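You operate a simulated robot arm through the tools that you are given. There is no shell and no other tool. Be economical: measure what you need, move in short steps, check, and stop when the job is done.

Carry out the task below with a simulated robot arm. There is one attempt and no reset: what you move stays moved.

TASK
Pour one dose of mix into the sample mould and start the cure.
Fine: swing the mould arm back over its drip tray, slide the lid shut and clamp it before you press CURE; spill nothing.
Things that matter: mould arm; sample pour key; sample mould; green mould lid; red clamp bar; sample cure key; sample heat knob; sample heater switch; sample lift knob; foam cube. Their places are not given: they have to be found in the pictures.

It is judged by the outcome, as a careful person would: the job done as asked, and still so three seconds after it is handed in. It fails if anything else is knocked over, pushed out of place, dropped, spilled or broken.

THE ROBOT
A 7-joint arm with a two-finger parallel gripper, fixed in place. Base frame: the origin is at the foot of the arm, x ahead of it, y to its left, z up; the work surface is at about z = 4. Lengths are in mm, angles in rad, forces in N, time in s.
With the tool pointing down near the work surface it reaches from about 240 to 620 mm from the base axis. Its first joint turns from -1.152 to 1.152 rad. Payload 2.6 kg.
Tool frame: the origin (TCP) lies between the finger pads and is the grasp point; the fingertips stand 30 mm ahead of it; z points along the fingers, y is the line along which they close. The gripper opens to 94 mm. The fingers are 28 mm wide and 10 mm thick; the gripper's body (50 by 96 mm) begins 55 mm behind the TCP.
Orientation is told as [roll, pitch, yaw] about the base's x, y, z axes, in that order, counted from this pose: with the fingers straight down and closing along the base's y, the tool's x points along the base's -x, its y along +y and its z along -z.

THE INTERFACE
- The arm moves only by the tool servo_tool. Its argument "targets" is a list that holds one entry, the list of rows, each a list of 7 numbers: the shift along the base's x, y, z in cm, then the turn, a rotation vector about the base's x, y, z in rad, then the opening in per cent of the stroke, from 0 (shut) to 100 (fully open). In form: [[[x, y, z, ax, ay, az, gripper], ...]]. A call has 1 to 8 rows; each row shifts and turns the commanded pose from where the row before left it. A row lasts 0.2 s, in which the tool goes at most 50 mm and 0.15 rad; a call with a longer step from one row to the next is refused whole, and so is a gripper value outside its range. A pose out of reach is approached as far as the arm can. The call stops where the force on the tool passes 70 N (or 10 N more than at its start, if that is more) or the arm is blocked; 0.2 s more then pass. The fingers move at their own pace (about 72 mm/s each) and stop on an object; they squeeze with about 23 N. The grip force told is the motor's: it shows also when the fingers shut on nothing. Time passes only in rows, and 0.2 s behind the last, so rows that do not move let the fingers close. It gives the time, the measured TCP pose, the force on the tool (base axes), the opening and the grip force at its end, in the units of the frame above (readings bear some noise).
- Cameras (640 x 400 px; columns grow to the right, rows downward): "scene" is fixed at [29.2, 419.4, 581.3]; the picture's right is [-0.85, -0.53, 0.00], its down [-0.25, 0.40, -0.88] and it looks along [0.47, -0.74, -0.48] (base axes); focal length 325 px, centre (320, 200). "wrist" rides on the gripper at [-37, 0, -58] in the tool frame; the picture's right is [0.00, -1.00, 0.00], its down [0.97, 0.00, -0.24] and it looks along [0.24, 0.00, 0.97] (tool axes); focal length 218 px, centre (320, 200).
- grab_frame(camera): a new picture of that camera. No time passes.
- locate(camera, pixels): for up to 12 pixels [column, row] of the newest picture of that camera ("zoom" is the newest enlarged one), the place [x, y, z] in the base frame of the surface seen there, good to about 2 mm, but the place of the scene camera against the robot may be out by one fixed shift of up to 12 mm in any direction. No time passes.
- zoom(camera, box): a new picture of the part [left, top, right, bottom] of that camera's present view, enlarged. No time passes.
- job_done(): hands the job in; it is judged then, once.

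Work in short steps. Measure before you move; look again where a grasp or a placing could have gone wrong, and mend it. You have 80 turns and 34 pictures in all, the two below and enlarged ones among them. Open the gripper and draw the arm clear of the work before you hand the job in, unless the task says otherwise; then end with one line.

The tools are called after "Call:" as name(argument=value, ...) on one line, values as JSON. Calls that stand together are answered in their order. servo_tool: Moves the arm, as the interface text tells. Its arguments: {"type":"object","properties":{"targets":{"type":"array","items":{"type":"array","items":{"type":"array","items":{"type":"number"}}}}},"required":["targets"]} The other tools are called the same way: grab_frame (camera) takes a picture; locate (camera, pixels) gives the place of the surface under pixels of a picture; zoom (camera, box) takes an enlarged picture of a part of a camera's view; job_done () hands the job in.

At the start:

```text
time_s: 0.0
eef_pos: [281.5, -91.0, 439.0]
tool_rot: [0.0, 0.0, -0.001]
ft_force: [-0.5, -0.2, -0.1]
finger_gap: 94.0
grasp_force: 0.1
```

scene: 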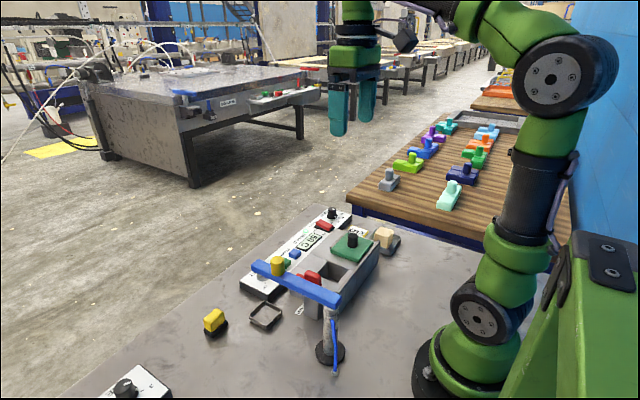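
wrist: 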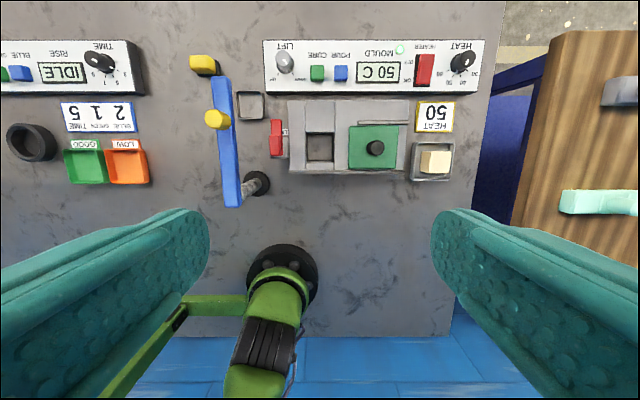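

The pictures show a panel with mould, arm and keys. I enlarge the relevant parts.

Call:
zoom(camera="wrist", box=[180, 30, 500, 230])

Call:
zoom(camera="scene", box=[190, 195, 430, 385])

```text
2.00 times, centred on (340, 130) of wrist
```

zoom: 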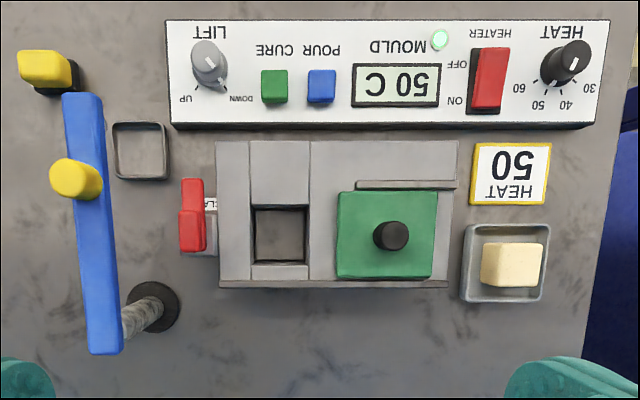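

```text
2.11 times, centred on (310, 290) of scene
```

zoom: 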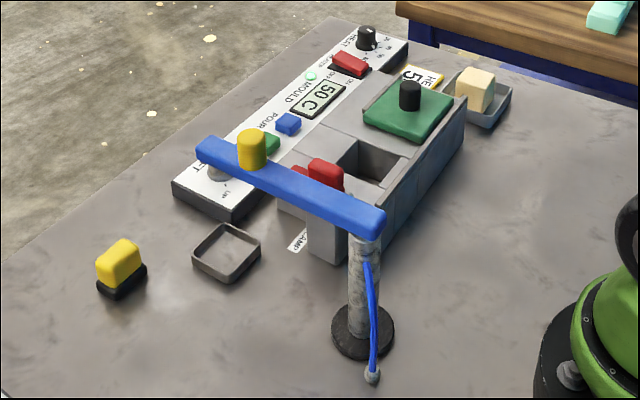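

Now measure the key points in the wrist view.

Call:
locate(camera="wrist", pixels=[[222, 85], [232, 200], [216, 119], [258, 180], [250, 106], [203, 64], [275, 130], [275, 148], [320, 148], [375, 148], [358, 160], [290, 128]])

Call:
locate(camera="wrist", pixels=[[317, 73], [341, 73], [285, 62], [425, 60], [424, 80], [462, 60], [437, 160], [400, 48], [300, 110], [340, 110], [335, 180], [388, 122]])

Call:
locate(camera="scene", pixels=[[282, 264], [332, 298], [277, 261], [352, 238], [313, 276], [330, 350], [265, 315], [213, 318], [294, 253], [383, 231]])

Call:
zoom(camera="wrist", box=[260, 30, 500, 180])

```text
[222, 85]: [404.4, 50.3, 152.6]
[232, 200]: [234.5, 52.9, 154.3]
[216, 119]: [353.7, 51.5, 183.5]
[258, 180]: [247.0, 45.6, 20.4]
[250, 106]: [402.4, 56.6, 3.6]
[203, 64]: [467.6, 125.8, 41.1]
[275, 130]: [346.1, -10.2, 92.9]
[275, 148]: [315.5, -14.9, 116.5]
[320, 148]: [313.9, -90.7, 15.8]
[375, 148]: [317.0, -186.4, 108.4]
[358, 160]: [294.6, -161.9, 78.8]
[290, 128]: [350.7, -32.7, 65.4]
```

```text
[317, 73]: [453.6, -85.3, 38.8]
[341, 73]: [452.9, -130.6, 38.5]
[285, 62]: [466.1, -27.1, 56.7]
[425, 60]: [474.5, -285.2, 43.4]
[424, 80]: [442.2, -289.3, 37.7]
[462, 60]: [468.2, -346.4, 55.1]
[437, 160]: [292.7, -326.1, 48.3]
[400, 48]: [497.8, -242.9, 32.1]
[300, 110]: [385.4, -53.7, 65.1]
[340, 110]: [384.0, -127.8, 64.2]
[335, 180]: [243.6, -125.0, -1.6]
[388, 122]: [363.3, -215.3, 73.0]
```

```text
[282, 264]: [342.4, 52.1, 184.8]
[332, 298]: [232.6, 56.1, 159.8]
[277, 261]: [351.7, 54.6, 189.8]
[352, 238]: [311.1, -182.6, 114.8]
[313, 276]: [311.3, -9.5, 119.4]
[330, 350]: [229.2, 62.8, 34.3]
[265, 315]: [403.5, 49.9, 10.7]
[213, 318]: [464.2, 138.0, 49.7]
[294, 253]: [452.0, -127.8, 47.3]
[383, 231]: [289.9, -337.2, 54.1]
```

```text
2.67 times, centred on (380, 105) of wrist
```

zoom: 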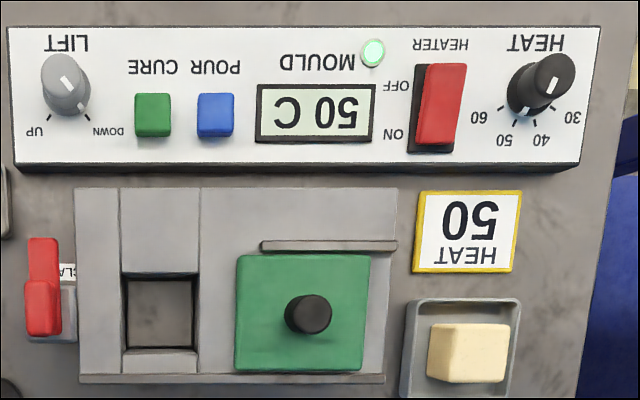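

The arm (bar top z≈153, knob at (353,51,183)) stands over its tray (402,56); the mould hole is at (314,-90), the pivot at about (240,53). The display reads 50 C with lamp lit, and heat is set to 50. I move above the yellow knob.

Call:
servo_tool(targets=[[[1.19, 2.375, -3.48, 0, 0, 0, 60], [1.19, 2.375, -3.48, 0, 0, 0, 60], [1.19, 2.375, -3.48, 0, 0, 0, 60], [1.19, 2.375, -3.48, 0, 0, 0, 60], [1.19, 2.375, -3.48, 0, 0, 0, 60], [1.19, 2.375, -3.48, 0, 0, 0, 60], [0, 0, 0, 0, 0, 0, 60]]])

Call:
grab_frame(camera="wrist")

Call:
grab_frame(camera="scene")

```text
time_s: 1.6
eef_pos: [353.4, 53.3, 231.9]
tool_rot: [-0.002, -0.001, 0.0]
ft_force: [0.4, -0.1, 0.3]
finger_gap: 56.5
grasp_force: 0.0
```

```text
28 pictures are left
```

wrist: 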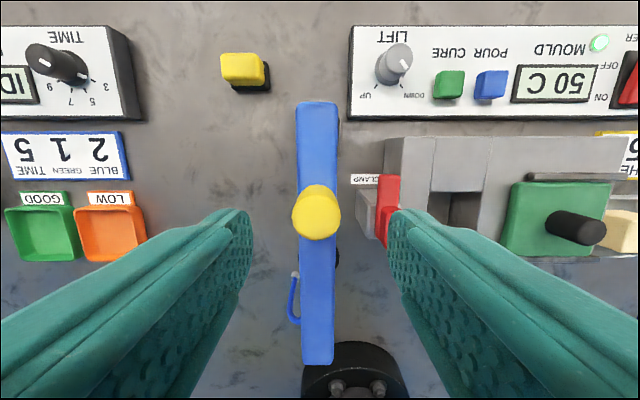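

```text
27 pictures are left
```

scene: 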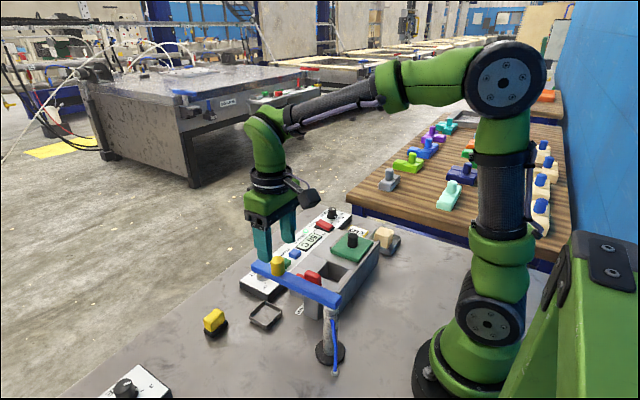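

The knob appears at (317,212), between the fingers; I measure it and the tray.

Call:
locate(camera="wrist", pixels=[[317, 212], [317, 192], [317, 234], [318, 110], [318, 355], [298, 215], [338, 215]])

```text
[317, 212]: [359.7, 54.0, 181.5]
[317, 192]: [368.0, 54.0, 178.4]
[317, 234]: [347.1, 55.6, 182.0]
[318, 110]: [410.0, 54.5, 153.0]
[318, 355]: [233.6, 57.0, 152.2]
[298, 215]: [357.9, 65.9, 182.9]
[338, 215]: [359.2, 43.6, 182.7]
```

Knob centre (356,54.5), top 182. Lower so the tips stop just above the bar, and close.

Call:
servo_tool(targets=[[[0.27, 0.12, -2.2, 0, 0, 0, 60], [0, 0, -2.2, 0, 0, 0, 60], [0, 0, 0, 0, 0, 0, 10], [0, 0, 0, 0, 0, 0, 10], [0, 0, 0, 0, 0, 0, 10]]])

```text
time_s: 2.8
eef_pos: [355.1, 54.4, 186.5]
tool_rot: [0.0, 0.002, 0.0]
ft_force: [1.1, 2.5, -3.5]
finger_gap: 25.5
grasp_force: 45.0
```

Gripped (25.5 mm). I swing the first half along the arc around the pivot, turning the tool with it.

Call:
servo_tool(targets=[[[-0.107, -1.566, 0, 0, 0, -0.1366, 10], [-0.32, -1.537, 0, 0, 0, -0.1366, 10], [-0.525, -1.479, 0, 0, 0, -0.1366, 10], [-0.723, -1.394, 0, 0, 0, -0.1366, 10]]])

```text
time_s: 3.8
eef_pos: [338.1, -5.8, 186.0]
tool_rot: [0.0, 0.001, -0.55]
ft_force: [-0.4, -3.0, -4.7]
finger_gap: 25.4
grasp_force: 44.6
```

Forces are small; I finish the swing.

Call:
servo_tool(targets=[[[-0.905, -1.282, 0, 0, 0, -0.1366, 10], [-1.071, -1.147, 0, 0, 0, -0.1366, 10], [-1.218, -0.991, 0, 0, 0, -0.1366, 10], [-1.342, -0.816, 0, 0, 0, -0.1366, 10]]])

Call:
grab_frame(camera="scene")

Call:
grab_frame(camera="wrist")

```text
time_s: 4.8
eef_pos: [293.5, -49.3, 186.4]
tool_rot: [0.003, -0.006, -1.096]
ft_force: [7.0, -14.4, 11.7]
finger_gap: 25.3
grasp_force: 45.3
```

```text
26 pictures are left
```

scene: 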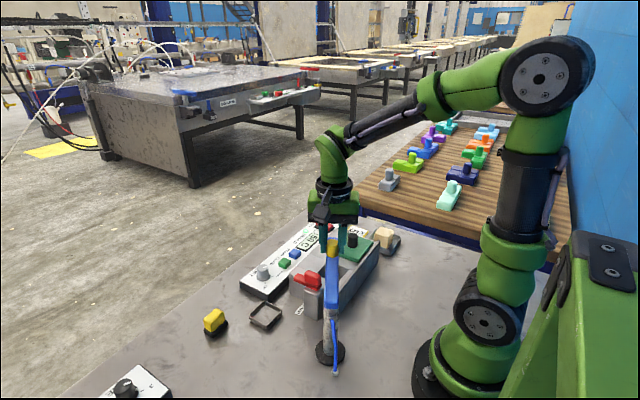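

```text
25 pictures are left
```

wrist: 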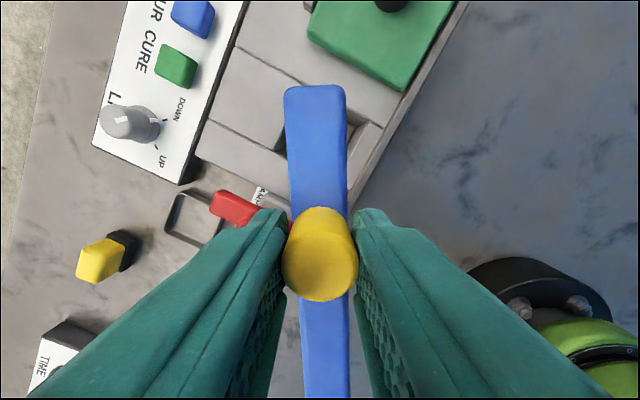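

Force rose to ~20 N, perhaps at a stop. I measure bar tip and hole edges.

Call:
locate(camera="wrist", pixels=[[315, 92], [318, 170], [281, 150], [375, 122], [287, 92], [340, 85], [356, 180], [300, 80]])

Call:
zoom(camera="scene", box=[250, 210, 410, 330])

```text
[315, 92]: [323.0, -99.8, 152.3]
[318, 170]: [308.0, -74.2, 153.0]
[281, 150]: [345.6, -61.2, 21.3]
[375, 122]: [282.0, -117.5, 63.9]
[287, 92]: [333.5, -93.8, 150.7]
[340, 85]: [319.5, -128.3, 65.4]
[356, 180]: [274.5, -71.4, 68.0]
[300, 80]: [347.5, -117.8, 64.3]
```

```text
3.33 times, centred on (330, 270) of scene
```

zoom: 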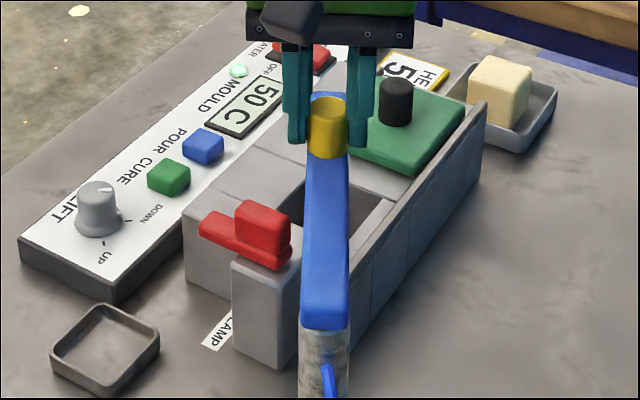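

The bar tip is centred over the hole (spout about (316,-88), hole centre (316,-91)). Release, rise.

Call:
servo_tool(targets=[[[0, 0, 0, 0, 0, 0, 55], [0, 0, 0, 0, 0, 0, 55], [0, 0, 2.5, 0, 0, 0, 55], [0, 0, 3.5, 0, 0, 0, 55]]])

Call:
servo_tool(targets=[[[1.994, -1.016, 0, 0, 0, 0.1366, 30], [1.994, -1.016, 0, 0, 0, 0.1366, 10], [1.994, -1.016, 0, 0, 0, 0.1366, 0], [1.994, -1.016, 0, 0, 0, 0.1366, 0], [1.994, -1.016, 0, 0, 0, 0.1366, 0], [1.994, -1.016, 0, 0, 0, 0.1366, 0], [1.994, -1.016, 0, 0, 0, 0.1366, 0], [1.994, -1.016, 0, 0, 0, 0.1366, 0]]])

Call:
servo_tool(targets=[[[0, 0, -4, 0, 0, 0, 0], [0, 0, -4, 0, 0, 0, 0], [0, 0, -4, 0, 0, 0, 0], [0, 0, 0, 0, 0, 0, 0]]])

Call:
grab_frame(camera="wrist")

```text
time_s: 5.8
eef_pos: [291.1, -48.6, 245.9]
tool_rot: [-0.001, -0.001, -1.093]
ft_force: [-0.8, -1.0, 0.2]
finger_gap: 52.0
grasp_force: 0.0
```

```text
time_s: 7.6
eef_pos: [453.0, -129.5, 247.3]
tool_rot: [-0.001, -0.001, 0.003]
ft_force: [-0.1, 0.1, 0.0]
finger_gap: 0.0
grasp_force: 22.5
```

```text
time_s: 8.6
eef_pos: [454.3, -130.2, 125.6]
tool_rot: [0.001, -0.001, 0.0]
ft_force: [0.2, 0.6, 0.1]
finger_gap: 0.0
grasp_force: 22.8
```

```text
23 pictures are left
```

wrist: 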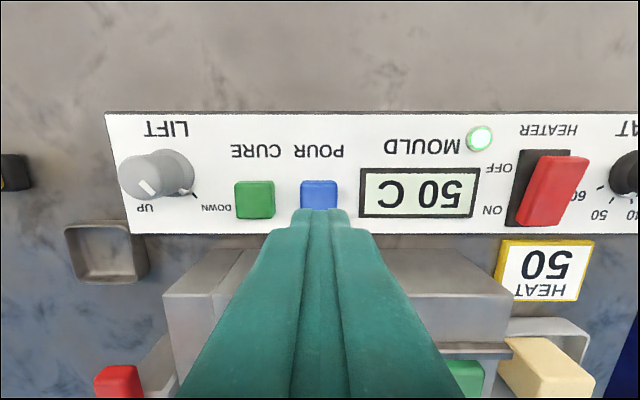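

Blue key at (319,196). Measure it once more at close range.

Call:
locate(camera="wrist", pixels=[[319, 187], [303, 195], [337, 195], [319, 206], [290, 200], [255, 195], [545, 160], [535, 220], [255, 184], [255, 206]])

Call:
zoom(camera="wrist", box=[440, 110, 640, 240])

```text
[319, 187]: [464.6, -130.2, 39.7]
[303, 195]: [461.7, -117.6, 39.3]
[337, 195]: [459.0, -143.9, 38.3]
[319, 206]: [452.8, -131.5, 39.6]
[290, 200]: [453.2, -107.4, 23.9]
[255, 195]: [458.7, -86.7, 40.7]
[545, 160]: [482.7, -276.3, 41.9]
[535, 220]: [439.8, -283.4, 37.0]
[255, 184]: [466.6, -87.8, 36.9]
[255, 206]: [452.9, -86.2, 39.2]
```

```text
3.08 times, centred on (540, 175) of wrist
```

zoom: 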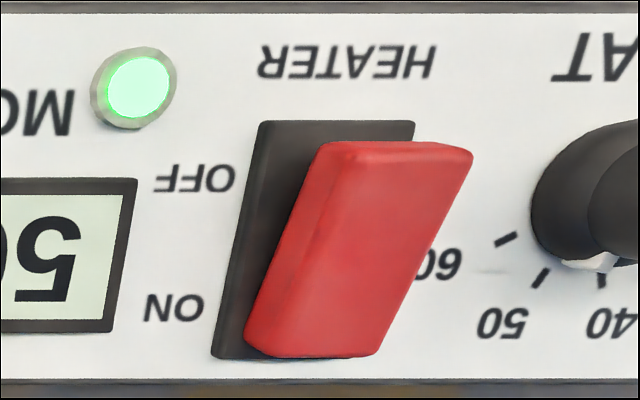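

Switch is ON, heat knob at 50. Key top z≈39.5 → contact at TCP z≈69.5. I approach and press once about 5 mm, then rise.

Call:
servo_tool(targets=[[[0, 0, -3, 0, 0, 0, 0], [0, 0, -2.2, 0, 0, 0, 0], [0, 0, -0.4, 0, 0, 0, 0], [0, 0, -0.4, 0, 0, 0, 0], [0, 0, 0.8, 0, 0, 0, 0], [0, 0, 2, 0, 0, 0, 0]]])

Call:
grab_frame(camera="wrist")

```text
time_s: 10.0
eef_pos: [453.1, -129.4, 96.1]
tool_rot: [0.001, 0.0, -0.001]
ft_force: [-0.2, 0.2, -0.3]
finger_gap: 0.0
grasp_force: 23.5
```

```text
21 pictures are left
```

wrist: 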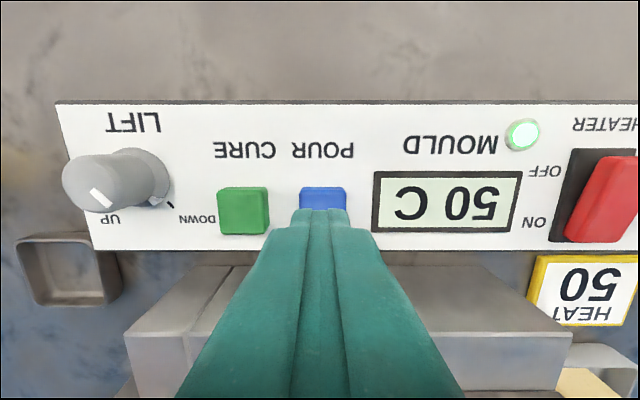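

The display is unchanged; I look from the scene camera whether pouring happens.

Call:
zoom(camera="scene", box=[250, 210, 410, 330])

```text
3.33 times, centred on (330, 270) of scene
```

zoom: 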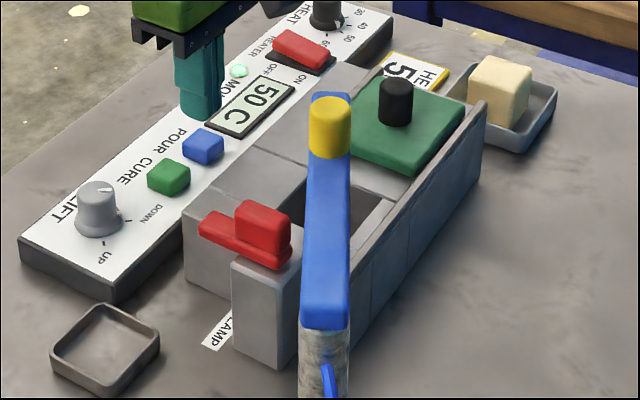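

Call:
locate(camera="zoom", pixels=[[362, 215], [290, 205], [298, 195], [358, 225], [355, 200], [203, 140], [168, 172]])

```text
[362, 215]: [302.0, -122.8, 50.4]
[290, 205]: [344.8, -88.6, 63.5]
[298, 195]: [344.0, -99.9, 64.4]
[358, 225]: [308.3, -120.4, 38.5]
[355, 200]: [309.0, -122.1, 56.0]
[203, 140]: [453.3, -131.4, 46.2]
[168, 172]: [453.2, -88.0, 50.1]
```

I move back and up to look obliquely under the bar into the mould.

Call:
servo_tool(targets=[[[0, 0, 4, 0, 0, 0, 0], [-1.8, 0.2, 3.2, 0, 0, 0, 0], [-1.8, 0.2, 3.2, 0, 0, 0, 0], [-1.8, 0.2, 3.2, 0, 0, 0, 0], [0, 0, 0, 0, 0, 0, 0]]])

Call:
grab_frame(camera="wrist")

```text
time_s: 11.2
eef_pos: [398.0, -124.7, 229.2]
tool_rot: [0.0, 0.002, 0.0]
ft_force: [0.7, 0.4, 0.1]
finger_gap: 0.1
grasp_force: 22.9
```

```text
19 pictures are left
```

wrist: 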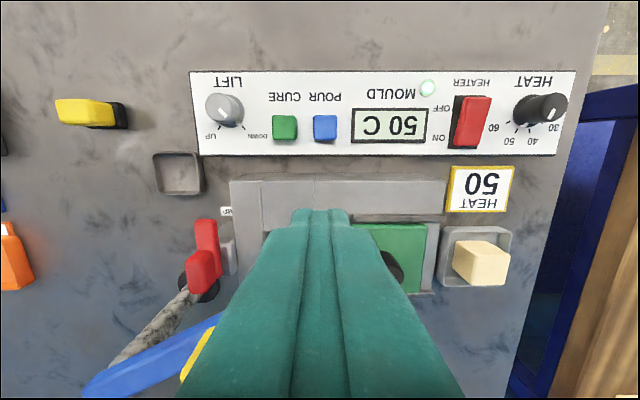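

The closed fingers hide the hole; I open them to look between.

Call:
servo_tool(targets=[[[0, 0, 0, 0, 0, 0, 100], [0, 0, 0, 0, 0, 0, 100], [0, 0, 0, 0, 0, 0, 100]]])

Call:
zoom(camera="wrist", box=[200, 140, 440, 290])

```text
time_s: 12.0
eef_pos: [398.1, -124.5, 229.9]
tool_rot: [-0.002, 0.001, 0.0]
ft_force: [0.2, 0.4, -0.5]
finger_gap: 94.0
grasp_force: 0.0
```

```text
2.67 times, centred on (320, 215) of wrist
```

zoom: 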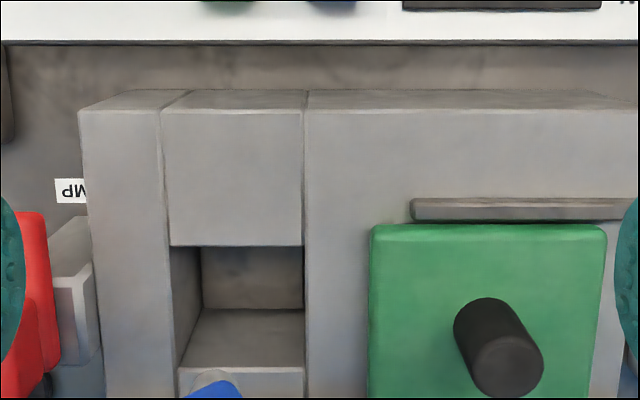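

Call:
locate(camera="zoom", pixels=[[250, 340], [220, 350], [280, 350], [250, 280], [215, 378], [240, 200], [260, 380], [270, 360]])

```text
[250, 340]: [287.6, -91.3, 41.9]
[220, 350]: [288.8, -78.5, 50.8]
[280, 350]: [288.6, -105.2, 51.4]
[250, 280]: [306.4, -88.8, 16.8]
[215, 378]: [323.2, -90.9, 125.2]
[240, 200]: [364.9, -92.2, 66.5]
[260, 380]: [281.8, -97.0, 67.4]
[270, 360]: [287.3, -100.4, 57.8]
```

The mould floor is still at z≈17: nothing poured. I compare the key heights.

Call:
grab_frame(camera="wrist")

Call:
locate(camera="wrist", pixels=[[325, 124], [325, 132], [285, 124], [285, 132], [305, 128], [320, 235], [290, 240], [318, 245]])

```text
17 pictures are left
```

wrist: 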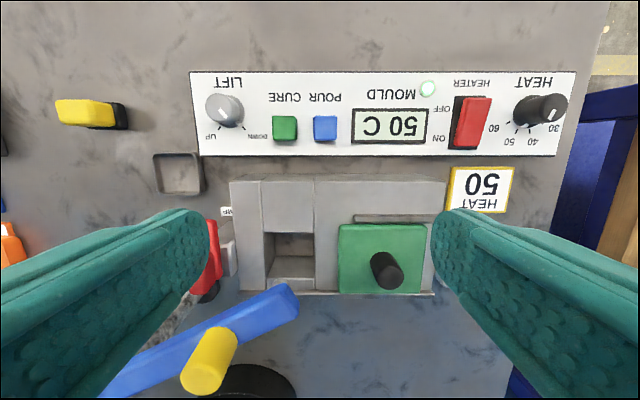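

```text
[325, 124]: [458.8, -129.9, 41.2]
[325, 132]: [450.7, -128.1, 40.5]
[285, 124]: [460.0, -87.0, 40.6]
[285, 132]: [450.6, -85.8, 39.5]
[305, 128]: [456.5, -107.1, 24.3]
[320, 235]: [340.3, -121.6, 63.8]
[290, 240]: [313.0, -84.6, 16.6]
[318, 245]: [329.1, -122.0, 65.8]
```

No change in the mould, so the key was not pressed far enough. I go back above it and press in measured steps.

Call:
servo_tool(targets=[[[1.9, -0.2, 0, 0, 0, 0, 0], [1.9, -0.2, 0, 0, 0, 0, 0], [1.8, -0.15, 0, 0, 0, 0, 0], [0, 0, -4, 0, 0, 0, 0], [0, 0, -4, 0, 0, 0, 0], [0, 0, -4, 0, 0, 0, 0], [0, 0, -3.6, 0, 0, 0, 0]]])

Call:
servo_tool(targets=[[[0, 0, -0.4, 0, 0, 0, 0], [0, 0, -0.3, 0, 0, 0, 0]]])

```text
time_s: 13.6
eef_pos: [454.9, -129.2, 72.4]
tool_rot: [0.0, 0.0, -0.002]
ft_force: [0.2, -0.1, -0.3]
finger_gap: 0.2
grasp_force: 22.8
```

```text
time_s: 14.2
eef_pos: [454.7, -129.3, 64.4]
tool_rot: [-0.001, -0.002, 0.001]
ft_force: [-0.7, 0.4, 2.2]
finger_gap: 0.0
grasp_force: 22.9
```

Call:
servo_tool(targets=[[[0, 0, -0.2, 0, 0, 0, 0]]])

Call:
servo_tool(targets=[[[0, 0, -0.2, 0, 0, 0, 0]]])

```text
time_s: 14.6
eef_pos: [454.3, -129.8, 64.0]
tool_rot: [-0.001, -0.001, 0.0]
ft_force: [2.8, 0.0, 2.4]
finger_gap: 0.1
grasp_force: 23.3
```

```text
time_s: 15.0
eef_pos: [454.2, -128.4, 63.7]
tool_rot: [0.0, -0.001, -0.001]
ft_force: [0.7, -1.4, 7.0]
finger_gap: 0.0
grasp_force: 22.6
```

Force has risen to 7 N while height stalls: key near its end. One more small step, then release and look.

Call:
servo_tool(targets=[[[0, 0, -0.3, 0, 0, 0, 0]]])

Call:
zoom(camera="scene", box=[250, 210, 410, 330])

```text
time_s: 15.4
eef_pos: [454.0, -130.0, 61.2]
tool_rot: [-0.001, -0.004, -0.002]
ft_force: [-4.8, -0.4, 18.6]
finger_gap: 0.1
grasp_force: 23.0
```

```text
3.33 times, centred on (330, 270) of scene
```

zoom: 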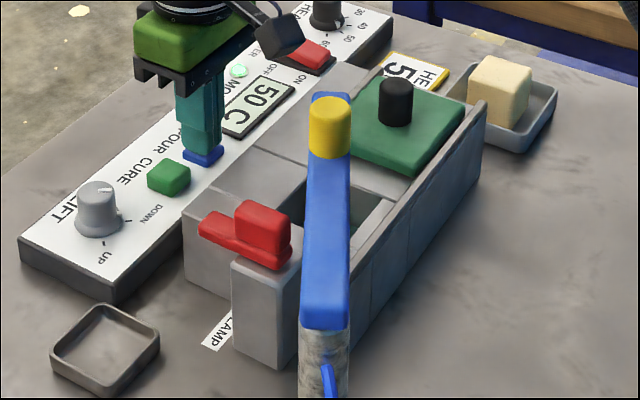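

The key is down and the mould shows a coloured content now. Release the key and go look.

Call:
servo_tool(targets=[[[0, 0, 2, 0, 0, 0, 0], [0, 0, 4.5, 0, 0, 0, 0], [-1.8, 0.2, 3.4, 0, 0, 0, 50], [-1.8, 0.2, 3.4, 0, 0, 0, 100], [-1.8, 0.2, 3.3, 0, 0, 0, 100], [0, 0, 0, 0, 0, 0, 100]]])

Call:
grab_frame(camera="wrist")

Call:
locate(camera="wrist", pixels=[[290, 245], [290, 240], [300, 245], [285, 255], [300, 255], [378, 262]])

```text
time_s: 16.8
eef_pos: [400.6, -124.2, 226.2]
tool_rot: [0.0, 0.001, 0.0]
ft_force: [0.8, -0.3, -0.5]
finger_gap: 94.0
grasp_force: 0.1
```

```text
15 pictures are left
```

wrist: 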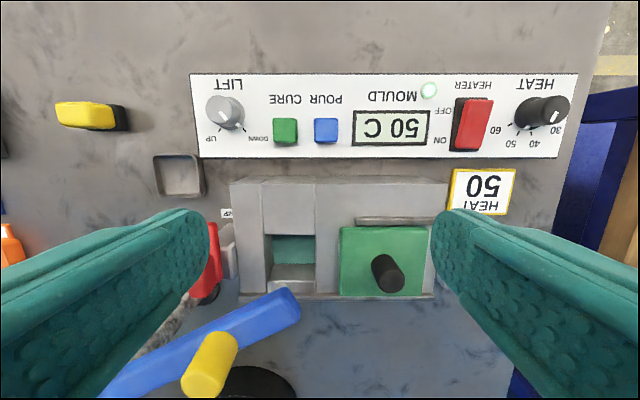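

```text
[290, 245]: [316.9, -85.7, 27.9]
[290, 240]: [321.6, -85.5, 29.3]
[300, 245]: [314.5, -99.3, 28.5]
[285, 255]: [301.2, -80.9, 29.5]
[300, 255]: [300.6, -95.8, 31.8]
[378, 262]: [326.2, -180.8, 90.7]
```

Mix at z≈28: the dose is in. Now return over the yellow knob with the tool turned.

Call:
servo_tool(targets=[[[-1.355, 0.953, 0.2, 0, 0, -0.1366, 60], [-1.355, 0.953, 0.2, 0, 0, -0.1366, 60], [-1.355, 0.953, 0.2, 0, 0, -0.1366, 60], [-1.355, 0.953, 0.2, 0, 0, -0.1366, 60], [-1.355, 0.953, 0.2, 0, 0, -0.1366, 60], [-1.355, 0.953, 0.2, 0, 0, -0.1366, 60], [-1.355, 0.953, 0.2, 0, 0, -0.1366, 60], [-1.355, 0.953, 0.2, 0, 0, -0.1366, 60]]])

Call:
grab_frame(camera="wrist")

```text
time_s: 18.6
eef_pos: [293.3, -45.7, 241.7]
tool_rot: [0.001, 0.0, -1.097]
ft_force: [-0.2, -0.1, 0.1]
finger_gap: 56.5
grasp_force: 0.1
```

```text
14 pictures are left
```

wrist: 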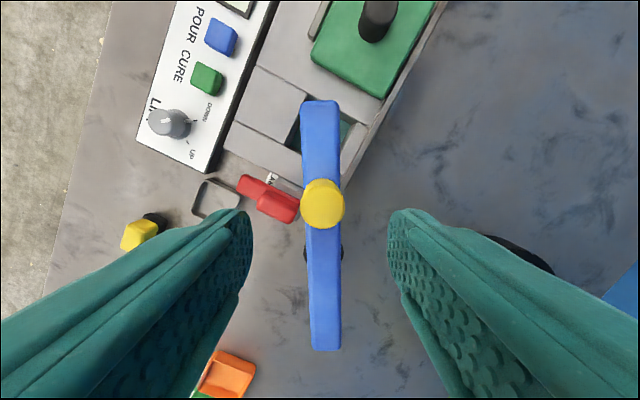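

Call:
locate(camera="wrist", pixels=[[322, 205], [322, 187], [302, 205], [343, 205], [320, 108], [326, 345], [345, 130], [245, 182], [278, 204], [265, 190], [292, 210], [272, 177]])

```text
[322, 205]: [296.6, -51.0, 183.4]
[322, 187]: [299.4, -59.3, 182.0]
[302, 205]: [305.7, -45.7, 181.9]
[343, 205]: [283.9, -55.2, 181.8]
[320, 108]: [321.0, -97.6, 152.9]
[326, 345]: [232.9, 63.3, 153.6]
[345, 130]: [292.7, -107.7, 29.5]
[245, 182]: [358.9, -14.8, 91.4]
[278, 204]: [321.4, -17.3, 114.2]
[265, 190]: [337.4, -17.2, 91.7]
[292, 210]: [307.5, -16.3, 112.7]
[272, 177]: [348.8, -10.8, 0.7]
```

Knob centre (295,-50); the mix is steady at 29. Grip the knob.

Call:
servo_tool(targets=[[[0.1, -0.35, -2.7, 0, 0, 0, 60], [0, 0, -2.7, 0, 0, 0, 60], [0, 0, 0, 0, 0, 0, 10], [0, 0, 0, 0, 0, 0, 10], [0, 0, 0, 0, 0, 0, 10]]])

Call:
servo_tool(targets=[[[1.342, 0.816, 0, 0, 0, 0.1366, 10], [1.218, 0.991, 0, 0, 0, 0.1366, 10], [1.071, 1.147, 0, 0, 0, 0.1366, 10], [0.905, 1.282, 0, 0, 0, 0.1366, 10]]])

Call:
servo_tool(targets=[[[0.723, 1.394, 0, 0, 0, 0.1366, 10], [0.525, 1.479, 0, 0, 0, 0.1366, 10], [0.32, 1.537, 0, 0, 0, 0.1366, 10], [0.107, 1.566, 0, 0, 0, 0.1366, 10]]])

```text
time_s: 19.8
eef_pos: [293.5, -50.8, 187.0]
tool_rot: [-0.001, -0.001, -1.094]
ft_force: [1.4, -1.6, -3.9]
finger_gap: 25.3
grasp_force: 44.7
```

```text
time_s: 20.8
eef_pos: [339.5, -8.6, 188.5]
tool_rot: [0.001, 0.003, -0.543]
ft_force: [-5.1, 2.2, -9.7]
finger_gap: 25.1
grasp_force: 45.0
```

```text
time_s: 21.8
eef_pos: [354.8, 51.2, 189.1]
tool_rot: [0.0, -0.001, 0.004]
ft_force: [9.6, -0.9, -16.7]
finger_gap: 25.2
grasp_force: 45.2
```

The arm is back within 3 mm of where it started; I nudge 3 mm more, release and rise, then look at the clamp and lid.

Call:
servo_tool(targets=[[[0, 0.3, 0, 0, 0, 0, 10], [0, 0, 0, 0, 0, 0, 55], [0, 0, 0, 0, 0, 0, 55], [0, 0, 3, 0, 0, 0, 55], [0, 0, 4, 0, 0, 0, 55]]])

Call:
servo_tool(targets=[[[0, -3.5, 0.5, 0, 0, 0, 60], [0, -3.5, 0.5, 0, 0, 0, 60], [0, -3.5, 0.5, 0, 0, 0, 100], [-0.3, -3, 0, 0, 0, 0, 100], [0, 0, 0, 0, 0, 0, 100]]])

Call:
grab_frame(camera="wrist")

Call:
zoom(camera="scene", box=[240, 210, 400, 330])

```text
time_s: 23.0
eef_pos: [354.5, 54.2, 258.0]
tool_rot: [0.0, -0.001, 0.0]
ft_force: [0.0, -0.6, -0.2]
finger_gap: 51.5
grasp_force: 0.1
```

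```text
time_s: 24.2
eef_pos: [352.2, -80.5, 274.2]
tool_rot: [0.0, 0.001, 0.001]
ft_force: [-0.1, -0.2, 0.1]
finger_gap: 94.4
grasp_force: 0.0
```

```text
13 pictures are left
```

wrist: 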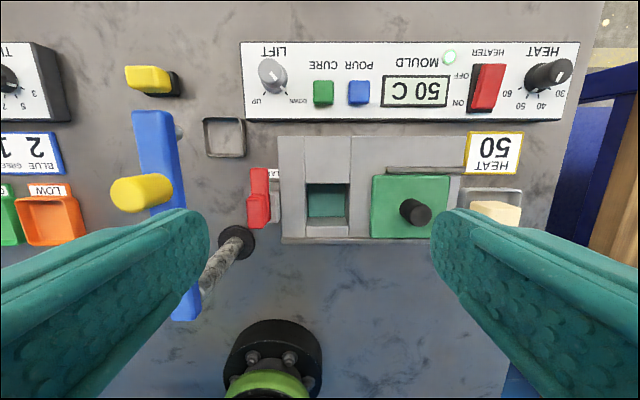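

```text
3.33 times, centred on (320, 270) of scene
```

zoom: 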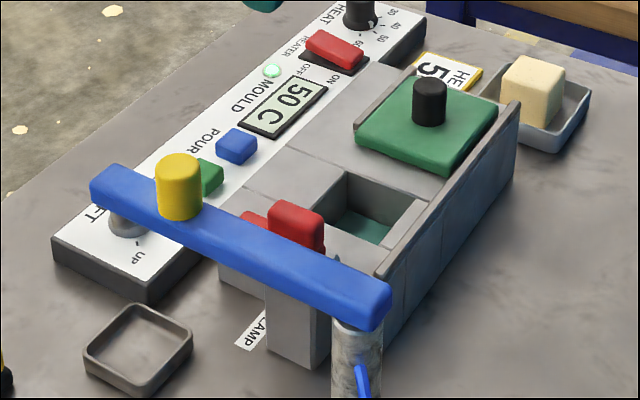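

The arm stands over its tray, mix visible in the mould. Now the lid: measure knob (412,212), lid edges and the body.

Call:
locate(camera="wrist", pixels=[[418, 212], [404, 207], [374, 200], [448, 190], [400, 183], [400, 234], [283, 180], [307, 190], [348, 190], [420, 170], [400, 240], [326, 205]])

Call:
locate(camera="wrist", pixels=[[259, 170], [253, 180], [267, 180], [259, 197], [253, 210], [269, 210], [258, 226], [259, 190], [274, 188], [276, 205], [248, 196], [272, 218]])

Call:
zoom(camera="wrist", box=[220, 140, 380, 240])

```text
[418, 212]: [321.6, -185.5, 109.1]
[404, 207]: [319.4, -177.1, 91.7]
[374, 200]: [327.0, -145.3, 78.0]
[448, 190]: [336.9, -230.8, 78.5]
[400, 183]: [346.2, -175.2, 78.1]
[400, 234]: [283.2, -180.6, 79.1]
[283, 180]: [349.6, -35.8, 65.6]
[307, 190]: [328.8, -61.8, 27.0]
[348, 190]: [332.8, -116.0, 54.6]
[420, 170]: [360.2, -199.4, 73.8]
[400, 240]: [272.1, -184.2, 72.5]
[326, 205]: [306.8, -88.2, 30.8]
```

```text
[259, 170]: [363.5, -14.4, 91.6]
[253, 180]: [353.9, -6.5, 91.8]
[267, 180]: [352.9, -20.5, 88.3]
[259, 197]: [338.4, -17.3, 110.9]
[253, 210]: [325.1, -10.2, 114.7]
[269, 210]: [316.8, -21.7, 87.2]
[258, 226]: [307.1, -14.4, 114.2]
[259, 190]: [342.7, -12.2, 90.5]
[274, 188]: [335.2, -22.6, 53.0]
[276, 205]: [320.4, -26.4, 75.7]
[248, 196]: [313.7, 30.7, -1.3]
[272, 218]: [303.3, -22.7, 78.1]
```

```text
4.00 times, centred on (300, 190) of wrist
```

zoom: 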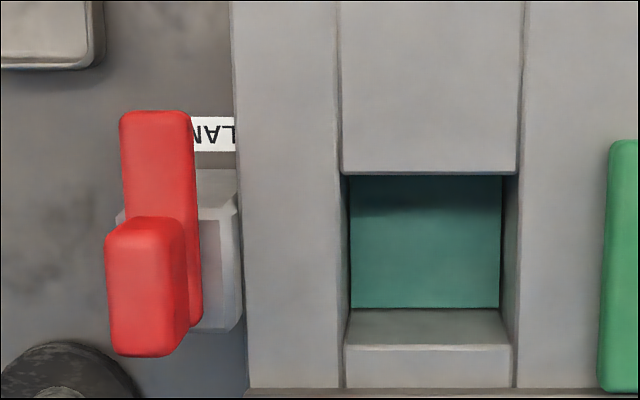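

Lid: y −231…−145, knob at (318,−186), top 109; it must travel about 97 mm in +y to centre over the hole. I go down over the knob and grip it.

Call:
servo_tool(targets=[[[-0.86, -2.66, -3.6, 0, 0, 0, 60], [-0.86, -2.66, -3.6, 0, 0, 0, 60], [-0.86, -2.66, -3.6, 0, 0, 0, 60], [-0.86, -2.66, -3.6, 0, 0, 0, 60], [0, 0, -1.5, 0, 0, 0, 60], [0, 0, 0, 0, 0, 0, 60]]])

Call:
servo_tool(targets=[[[0, 0, 0, 0, 0, 0, 10], [0, 0, 0, 0, 0, 0, 10], [0, 0, 0, 0, 0, 0, 10]]])

```text
time_s: 25.6
eef_pos: [318.8, -187.0, 114.2]
tool_rot: [0.0, 0.0, 0.0]
ft_force: [-0.2, 0.2, 0.4]
finger_gap: 56.5
grasp_force: 0.1
```

```text
time_s: 26.4
eef_pos: [318.3, -187.6, 115.7]
tool_rot: [0.0, 0.0, 0.0]
ft_force: [0.4, -0.9, -3.9]
finger_gap: 25.4
grasp_force: 45.1
```

Knob gripped; slide along +y, most of the way first.

Call:
servo_tool(targets=[[[0, 1.2, 0, 0, 0, 0, 10], [0, 1.5, 0, 0, 0, 0, 10], [0, 1.5, 0, 0, 0, 0, 10], [0, 1.5, 0, 0, 0, 0, 10], [0, 1.5, 0, 0, 0, 0, 10], [0, 1.2, 0, 0, 0, 0, 10]]])

Call:
servo_tool(targets=[[[0, 0.6, 0, 0, 0, 0, 10], [0, 0.4, 0, 0, 0, 0, 10], [0, 0.3, 0, 0, 0, 0, 10]]])

```text
time_s: 27.8
eef_pos: [318.3, -103.3, 115.1]
tool_rot: [0.001, 0.001, -0.002]
ft_force: [11.9, -0.7, -10.2]
finger_gap: 25.4
grasp_force: 45.0
```

```text
time_s: 28.6
eef_pos: [318.8, -89.1, 115.9]
tool_rot: [0.001, -0.003, 0.001]
ft_force: [12.8, -0.1, 3.4]
finger_gap: 25.4
grasp_force: 45.0
```

Knob now at y≈−89 with no stop felt; look at the lid.

Call:
zoom(camera="scene", box=[240, 210, 400, 330])

Call:
locate(camera="zoom", pixels=[[345, 235], [330, 215], [400, 260], [440, 180], [370, 140], [235, 285]])

```text
3.33 times, centred on (320, 270) of scene
```

zoom: 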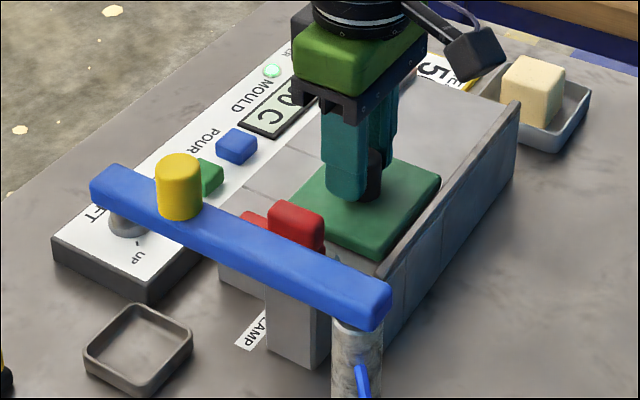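

```text
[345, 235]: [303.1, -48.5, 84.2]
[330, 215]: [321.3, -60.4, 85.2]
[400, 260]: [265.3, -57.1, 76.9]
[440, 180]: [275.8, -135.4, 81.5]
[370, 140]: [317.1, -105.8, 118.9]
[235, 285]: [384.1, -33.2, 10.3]
```

The lid covers the hole. I feel with 4 mm more whether there is an end stop.

Call:
servo_tool(targets=[[[0, 0.2, 0, 0, 0, 0, 10], [0, 0.2, 0, 0, 0, 0, 10]]])

```text
time_s: 29.2
eef_pos: [318.0, -90.3, 115.0]
tool_rot: [-0.008, -0.005, 0.001]
ft_force: [21.5, -27.9, -9.6]
finger_gap: 25.5
grasp_force: 45.3
```

The stop is reached (−28 N): the lid is shut. Relax, release and rise; then turn the tool −90° and go beside the clamp bar's outer end (x≈357, y>−7).

Call:
servo_tool(targets=[[[0, -0.3, 0, 0, 0, 0, 10], [0, 0, 0, 0, 0, 0, 60], [0, 0, 0, 0, 0, 0, 60], [0, 0, 3.5, 0, 0, 0, 60], [0, 0, 4, 0, 0, 0, 60]]])

Call:
servo_tool(targets=[[[0.355, 0.94, 0, 0, 0, -0.1428, 0], [0.355, 0.94, 0, 0, 0, -0.1428, 0], [0.355, 0.94, 0, 0, 0, -0.1428, 0], [0.355, 0.94, 0, 0, 0, -0.1428, 0], [0.355, 0.94, 0, 0, 0, -0.1428, 0], [0.355, 0.94, 0, 0, 0, -0.1428, 0], [0.355, 0.94, 0, 0, 0, -0.1428, 0], [0.355, 0.94, 0, 0, 0, -0.1428, 0]]])

Call:
servo_tool(targets=[[[0.355, 0.94, 0, 0, 0, -0.1428, 0], [0.355, 0.94, 0, 0, 0, -0.1428, 0], [0.355, 0.94, 0, 0, 0, -0.1428, 0], [0, 0, 0, 0, 0, 0, 0]]])

Call:
grab_frame(camera="wrist")

```text
time_s: 30.4
eef_pos: [316.1, -86.8, 189.6]
tool_rot: [-0.001, 0.0, 0.001]
ft_force: [-0.6, 0.1, 0.2]
finger_gap: 56.4
grasp_force: 0.0
```

```text
time_s: 32.2
eef_pos: [345.6, -14.0, 188.3]
tool_rot: [0.0, 0.002, -1.145]
ft_force: [1.0, 0.3, -0.1]
finger_gap: 0.1
grasp_force: 23.0
```

```text
time_s: 33.2
eef_pos: [354.7, 14.3, 189.1]
tool_rot: [0.001, 0.001, -1.572]
ft_force: [-0.8, -0.1, 0.9]
finger_gap: 0.0
grasp_force: 22.8
```

```text
9 pictures are left
```

wrist: 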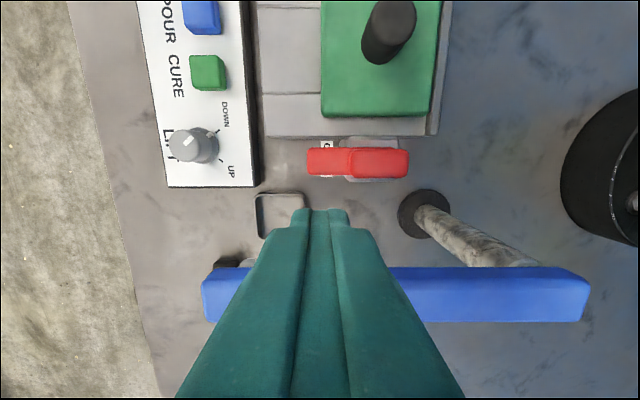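

The clamp bar lies along x (px 308–408), its free end at x≈364. I lower beside it and push its free end toward −y, watching force.

Call:
servo_tool(targets=[[[0.2, 0, -4, 0, 0, 0, 0], [0, 0, -3.5, 0, 0, 0, 0], [0, 0, 0, 0, 0, 0, 0]]])

Call:
servo_tool(targets=[[[0, -0.6, 0, 0, 0, 0, 0], [0, -0.6, 0, 0, 0, 0, 0], [0, -0.6, 0, 0, 0, 0, 0], [0, -0.5, 0, 0, 0, 0, 0]]])

Call:
grab_frame(camera="wrist")

```text
time_s: 34.0
eef_pos: [360.9, 14.7, 112.3]
tool_rot: [0.0, 0.002, -1.57]
ft_force: [0.3, 0.6, -0.1]
finger_gap: 0.0
grasp_force: 23.3
```

```text
time_s: 35.0
eef_pos: [358.6, -8.9, 113.7]
tool_rot: [0.001, -0.001, -1.57]
ft_force: [0.5, 0.0, 0.3]
finger_gap: 0.0
grasp_force: 22.8
```

```text
8 pictures are left
```

wrist: 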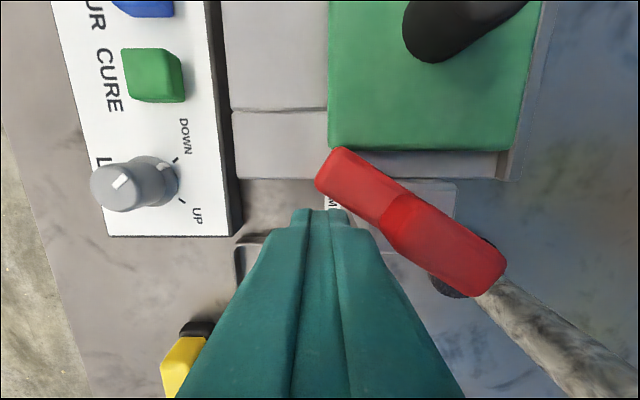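

The bar rotates about a middle pivot, freely. Measure its ends now.

Call:
locate(camera="wrist", pixels=[[335, 160], [342, 150], [320, 182], [380, 225], [490, 270], [395, 210], [450, 245], [345, 130]])

```text
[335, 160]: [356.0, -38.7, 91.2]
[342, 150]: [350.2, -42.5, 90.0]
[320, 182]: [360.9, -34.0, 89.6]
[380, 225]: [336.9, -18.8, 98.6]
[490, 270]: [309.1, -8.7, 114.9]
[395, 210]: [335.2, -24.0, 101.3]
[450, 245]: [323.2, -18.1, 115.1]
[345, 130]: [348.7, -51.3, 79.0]
```

Pivot at about (317,−14). I carry on round the arc until the bar points to −y over the lid.

Call:
servo_tool(targets=[[[0, -1.2, 0.2, 0, 0, 0, 0], [-0.2, -1.2, 0, 0, 0, 0, 0], [-0.6, -0.8, 0, 0, 0, 0, 0], [-0.7, -0.3, 0, 0, 0, 0, 0], [-0.4, 0, 0, 0, 0, 0, 0]]])

Call:
servo_tool(targets=[[[-0.3, 0, 0, 0, 0, 0, 0], [-0.2, 0, 0, 0, 0, 0, 0]]])

Call:
zoom(camera="scene", box=[240, 210, 400, 330])

```text
time_s: 36.2
eef_pos: [338.2, -45.4, 116.0]
tool_rot: [0.003, 0.0, -1.571]
ft_force: [0.3, -0.2, -0.7]
finger_gap: 0.0
grasp_force: 23.4
```

```text
time_s: 36.8
eef_pos: [332.7, -44.2, 117.0]
tool_rot: [-0.001, 0.0, -1.571]
ft_force: [1.3, -0.6, -1.1]
finger_gap: 0.2
grasp_force: 23.3
```

```text
3.33 times, centred on (320, 270) of scene
```

zoom: 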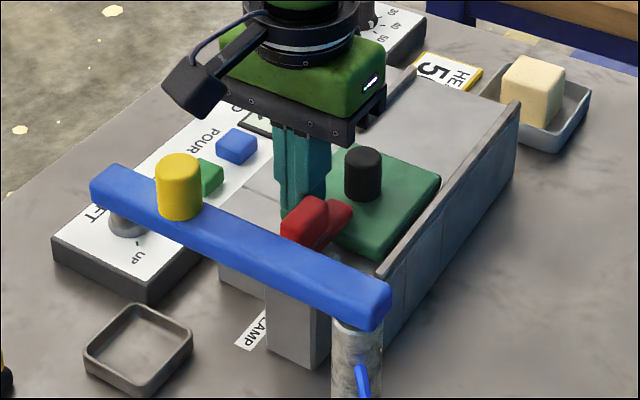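

The bar lies over the lid's edge. I feel for a stop with a few mm more.

Call:
servo_tool(targets=[[[-0.2, 0, 0, 0, 0, 0, 0], [-0.2, 0, 0, 0, 0, 0, 0]]])

```text
time_s: 37.4
eef_pos: [332.2, -43.5, 117.5]
tool_rot: [0.008, -0.002, -1.567]
ft_force: [30.6, 0.3, -28.4]
finger_gap: 0.0
grasp_force: 22.5
```

Firm stop: the clamp is closed. I back off, rise, move over the CURE key (455,−87) and look.

Call:
servo_tool(targets=[[[1.5, 0, 0, 0, 0, 0, 0], [0, 0, 3, 0, 0, 0, 0], [2.7, -1, 1, 0, 0, 0, 0], [2.8, -1.1, 0, 0, 0, 0, 0], [2.8, -1.1, 0, 0, 0, 0, 0], [2.75, -1.1, 0, 0, 0, 0, 0], [0, 0, 0, 0, 0, 0, 0]]])

Call:
grab_frame(camera="wrist")

Call:
zoom(camera="scene", box=[240, 210, 400, 330])

```text
time_s: 39.0
eef_pos: [458.6, -88.2, 156.0]
tool_rot: [0.0, 0.0, -1.571]
ft_force: [1.0, -0.2, 0.1]
finger_gap: 0.0
grasp_force: 22.8
```

```text
6 pictures are left
```

wrist: 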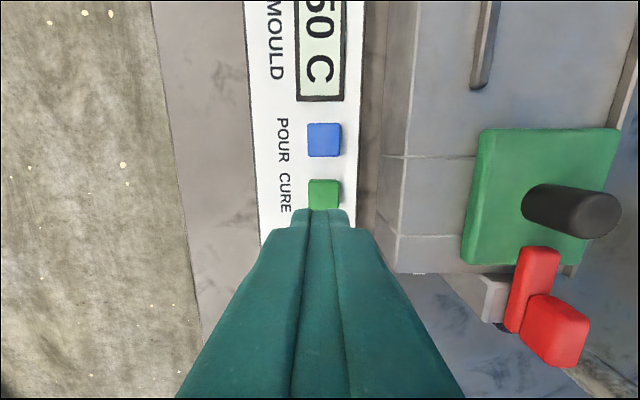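

```text
3.33 times, centred on (320, 270) of scene
```

zoom: 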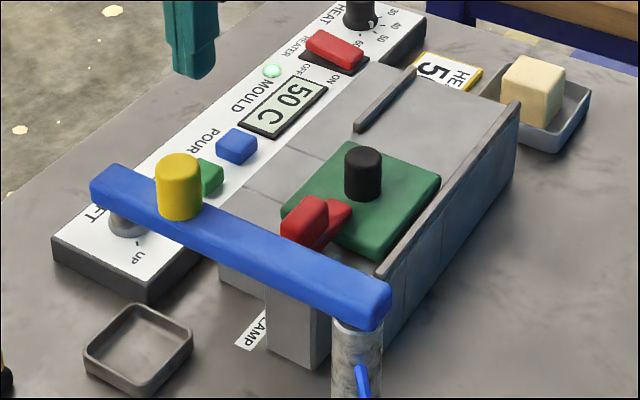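

Lid shut and clamped, arm over its tray, 50 C. I lower onto CURE.

Call:
servo_tool(targets=[[[-0.35, 0.1, -3, 0, 0, 0, 0], [0, 0, -3, 0, 0, 0, 0], [0, 0, -2.4, 0, 0, 0, 0]]])

Call:
servo_tool(targets=[[[0, 0, -0.4, 0, 0, 0, 0], [0, 0, -0.4, 0, 0, 0, 0], [0, 0, -0.3, 0, 0, 0, 0]]])

Call:
servo_tool(targets=[[[0, 0, -0.3, 0, 0, 0, 0]]])

```text
time_s: 39.8
eef_pos: [453.6, -86.4, 73.1]
tool_rot: [0.0, -0.001, -1.57]
ft_force: [0.1, 0.2, -0.4]
finger_gap: 0.0
grasp_force: 23.3
```

```text
time_s: 40.6
eef_pos: [451.9, -84.8, 63.6]
tool_rot: [0.004, -0.001, -1.571]
ft_force: [-1.2, 1.8, 12.7]
finger_gap: 0.0
grasp_force: 23.1
```

```text
time_s: 41.0
eef_pos: [451.2, -84.0, 59.6]
tool_rot: [0.001, -0.001, -1.569]
ft_force: [-8.1, 4.5, 26.9]
finger_gap: 0.0
grasp_force: 23.5
```

Pressed to its end with 27 N, more than the POUR press needed. Release, rise well clear and check.

Call:
servo_tool(targets=[[[0, 0, 2, 0, 0, 0, 0], [0, 0, 4.5, 0, 0, 0, 0], [0, 0, 4.5, 0, 0, 0, 0], [0, 0, 4.5, 0, 0, 0, 50], [0, 0, 4.5, 0, 0, 0, 100], [0, 0, 3, 0, 0, 0, 100]]])

Call:
grab_frame(camera="wrist")

Call:
zoom(camera="scene", box=[200, 200, 410, 350])

```text
time_s: 42.4
eef_pos: [452.7, -86.4, 289.5]
tool_rot: [0.0, 0.0, -1.57]
ft_force: [0.7, -0.3, 0.2]
finger_gap: 93.9
grasp_force: 0.1
```

```text
4 pictures are left
```

wrist: 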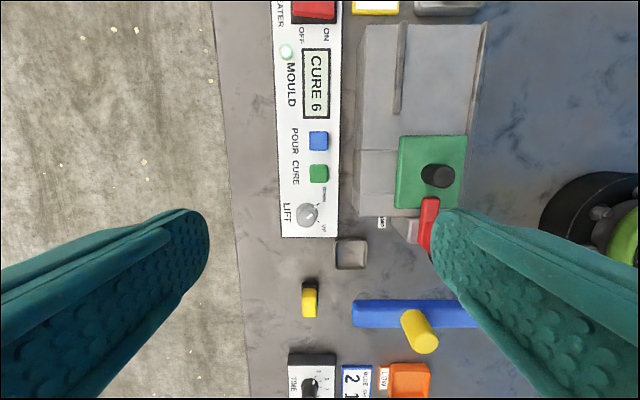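

```text
2.67 times, centred on (305, 275) of scene
```

zoom: 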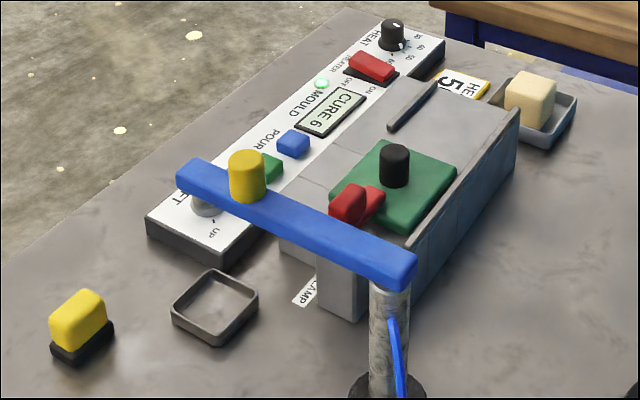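

The display reads "CURE 6", the lid is shut and clamped, the mould arm is over its tray, and the gripper is open and clear. I hand in.

Call:
job_done()

```text
The job is handed in.
```

One dose is poured into the sample mould, the mould arm is back over its drip tray, the lid is shut and clamped, and the cure is running (the display showed "CURE 6"). I saw no spills; the first POUR press didn't register, so I pressed again, deeper, and that poured the one dose.
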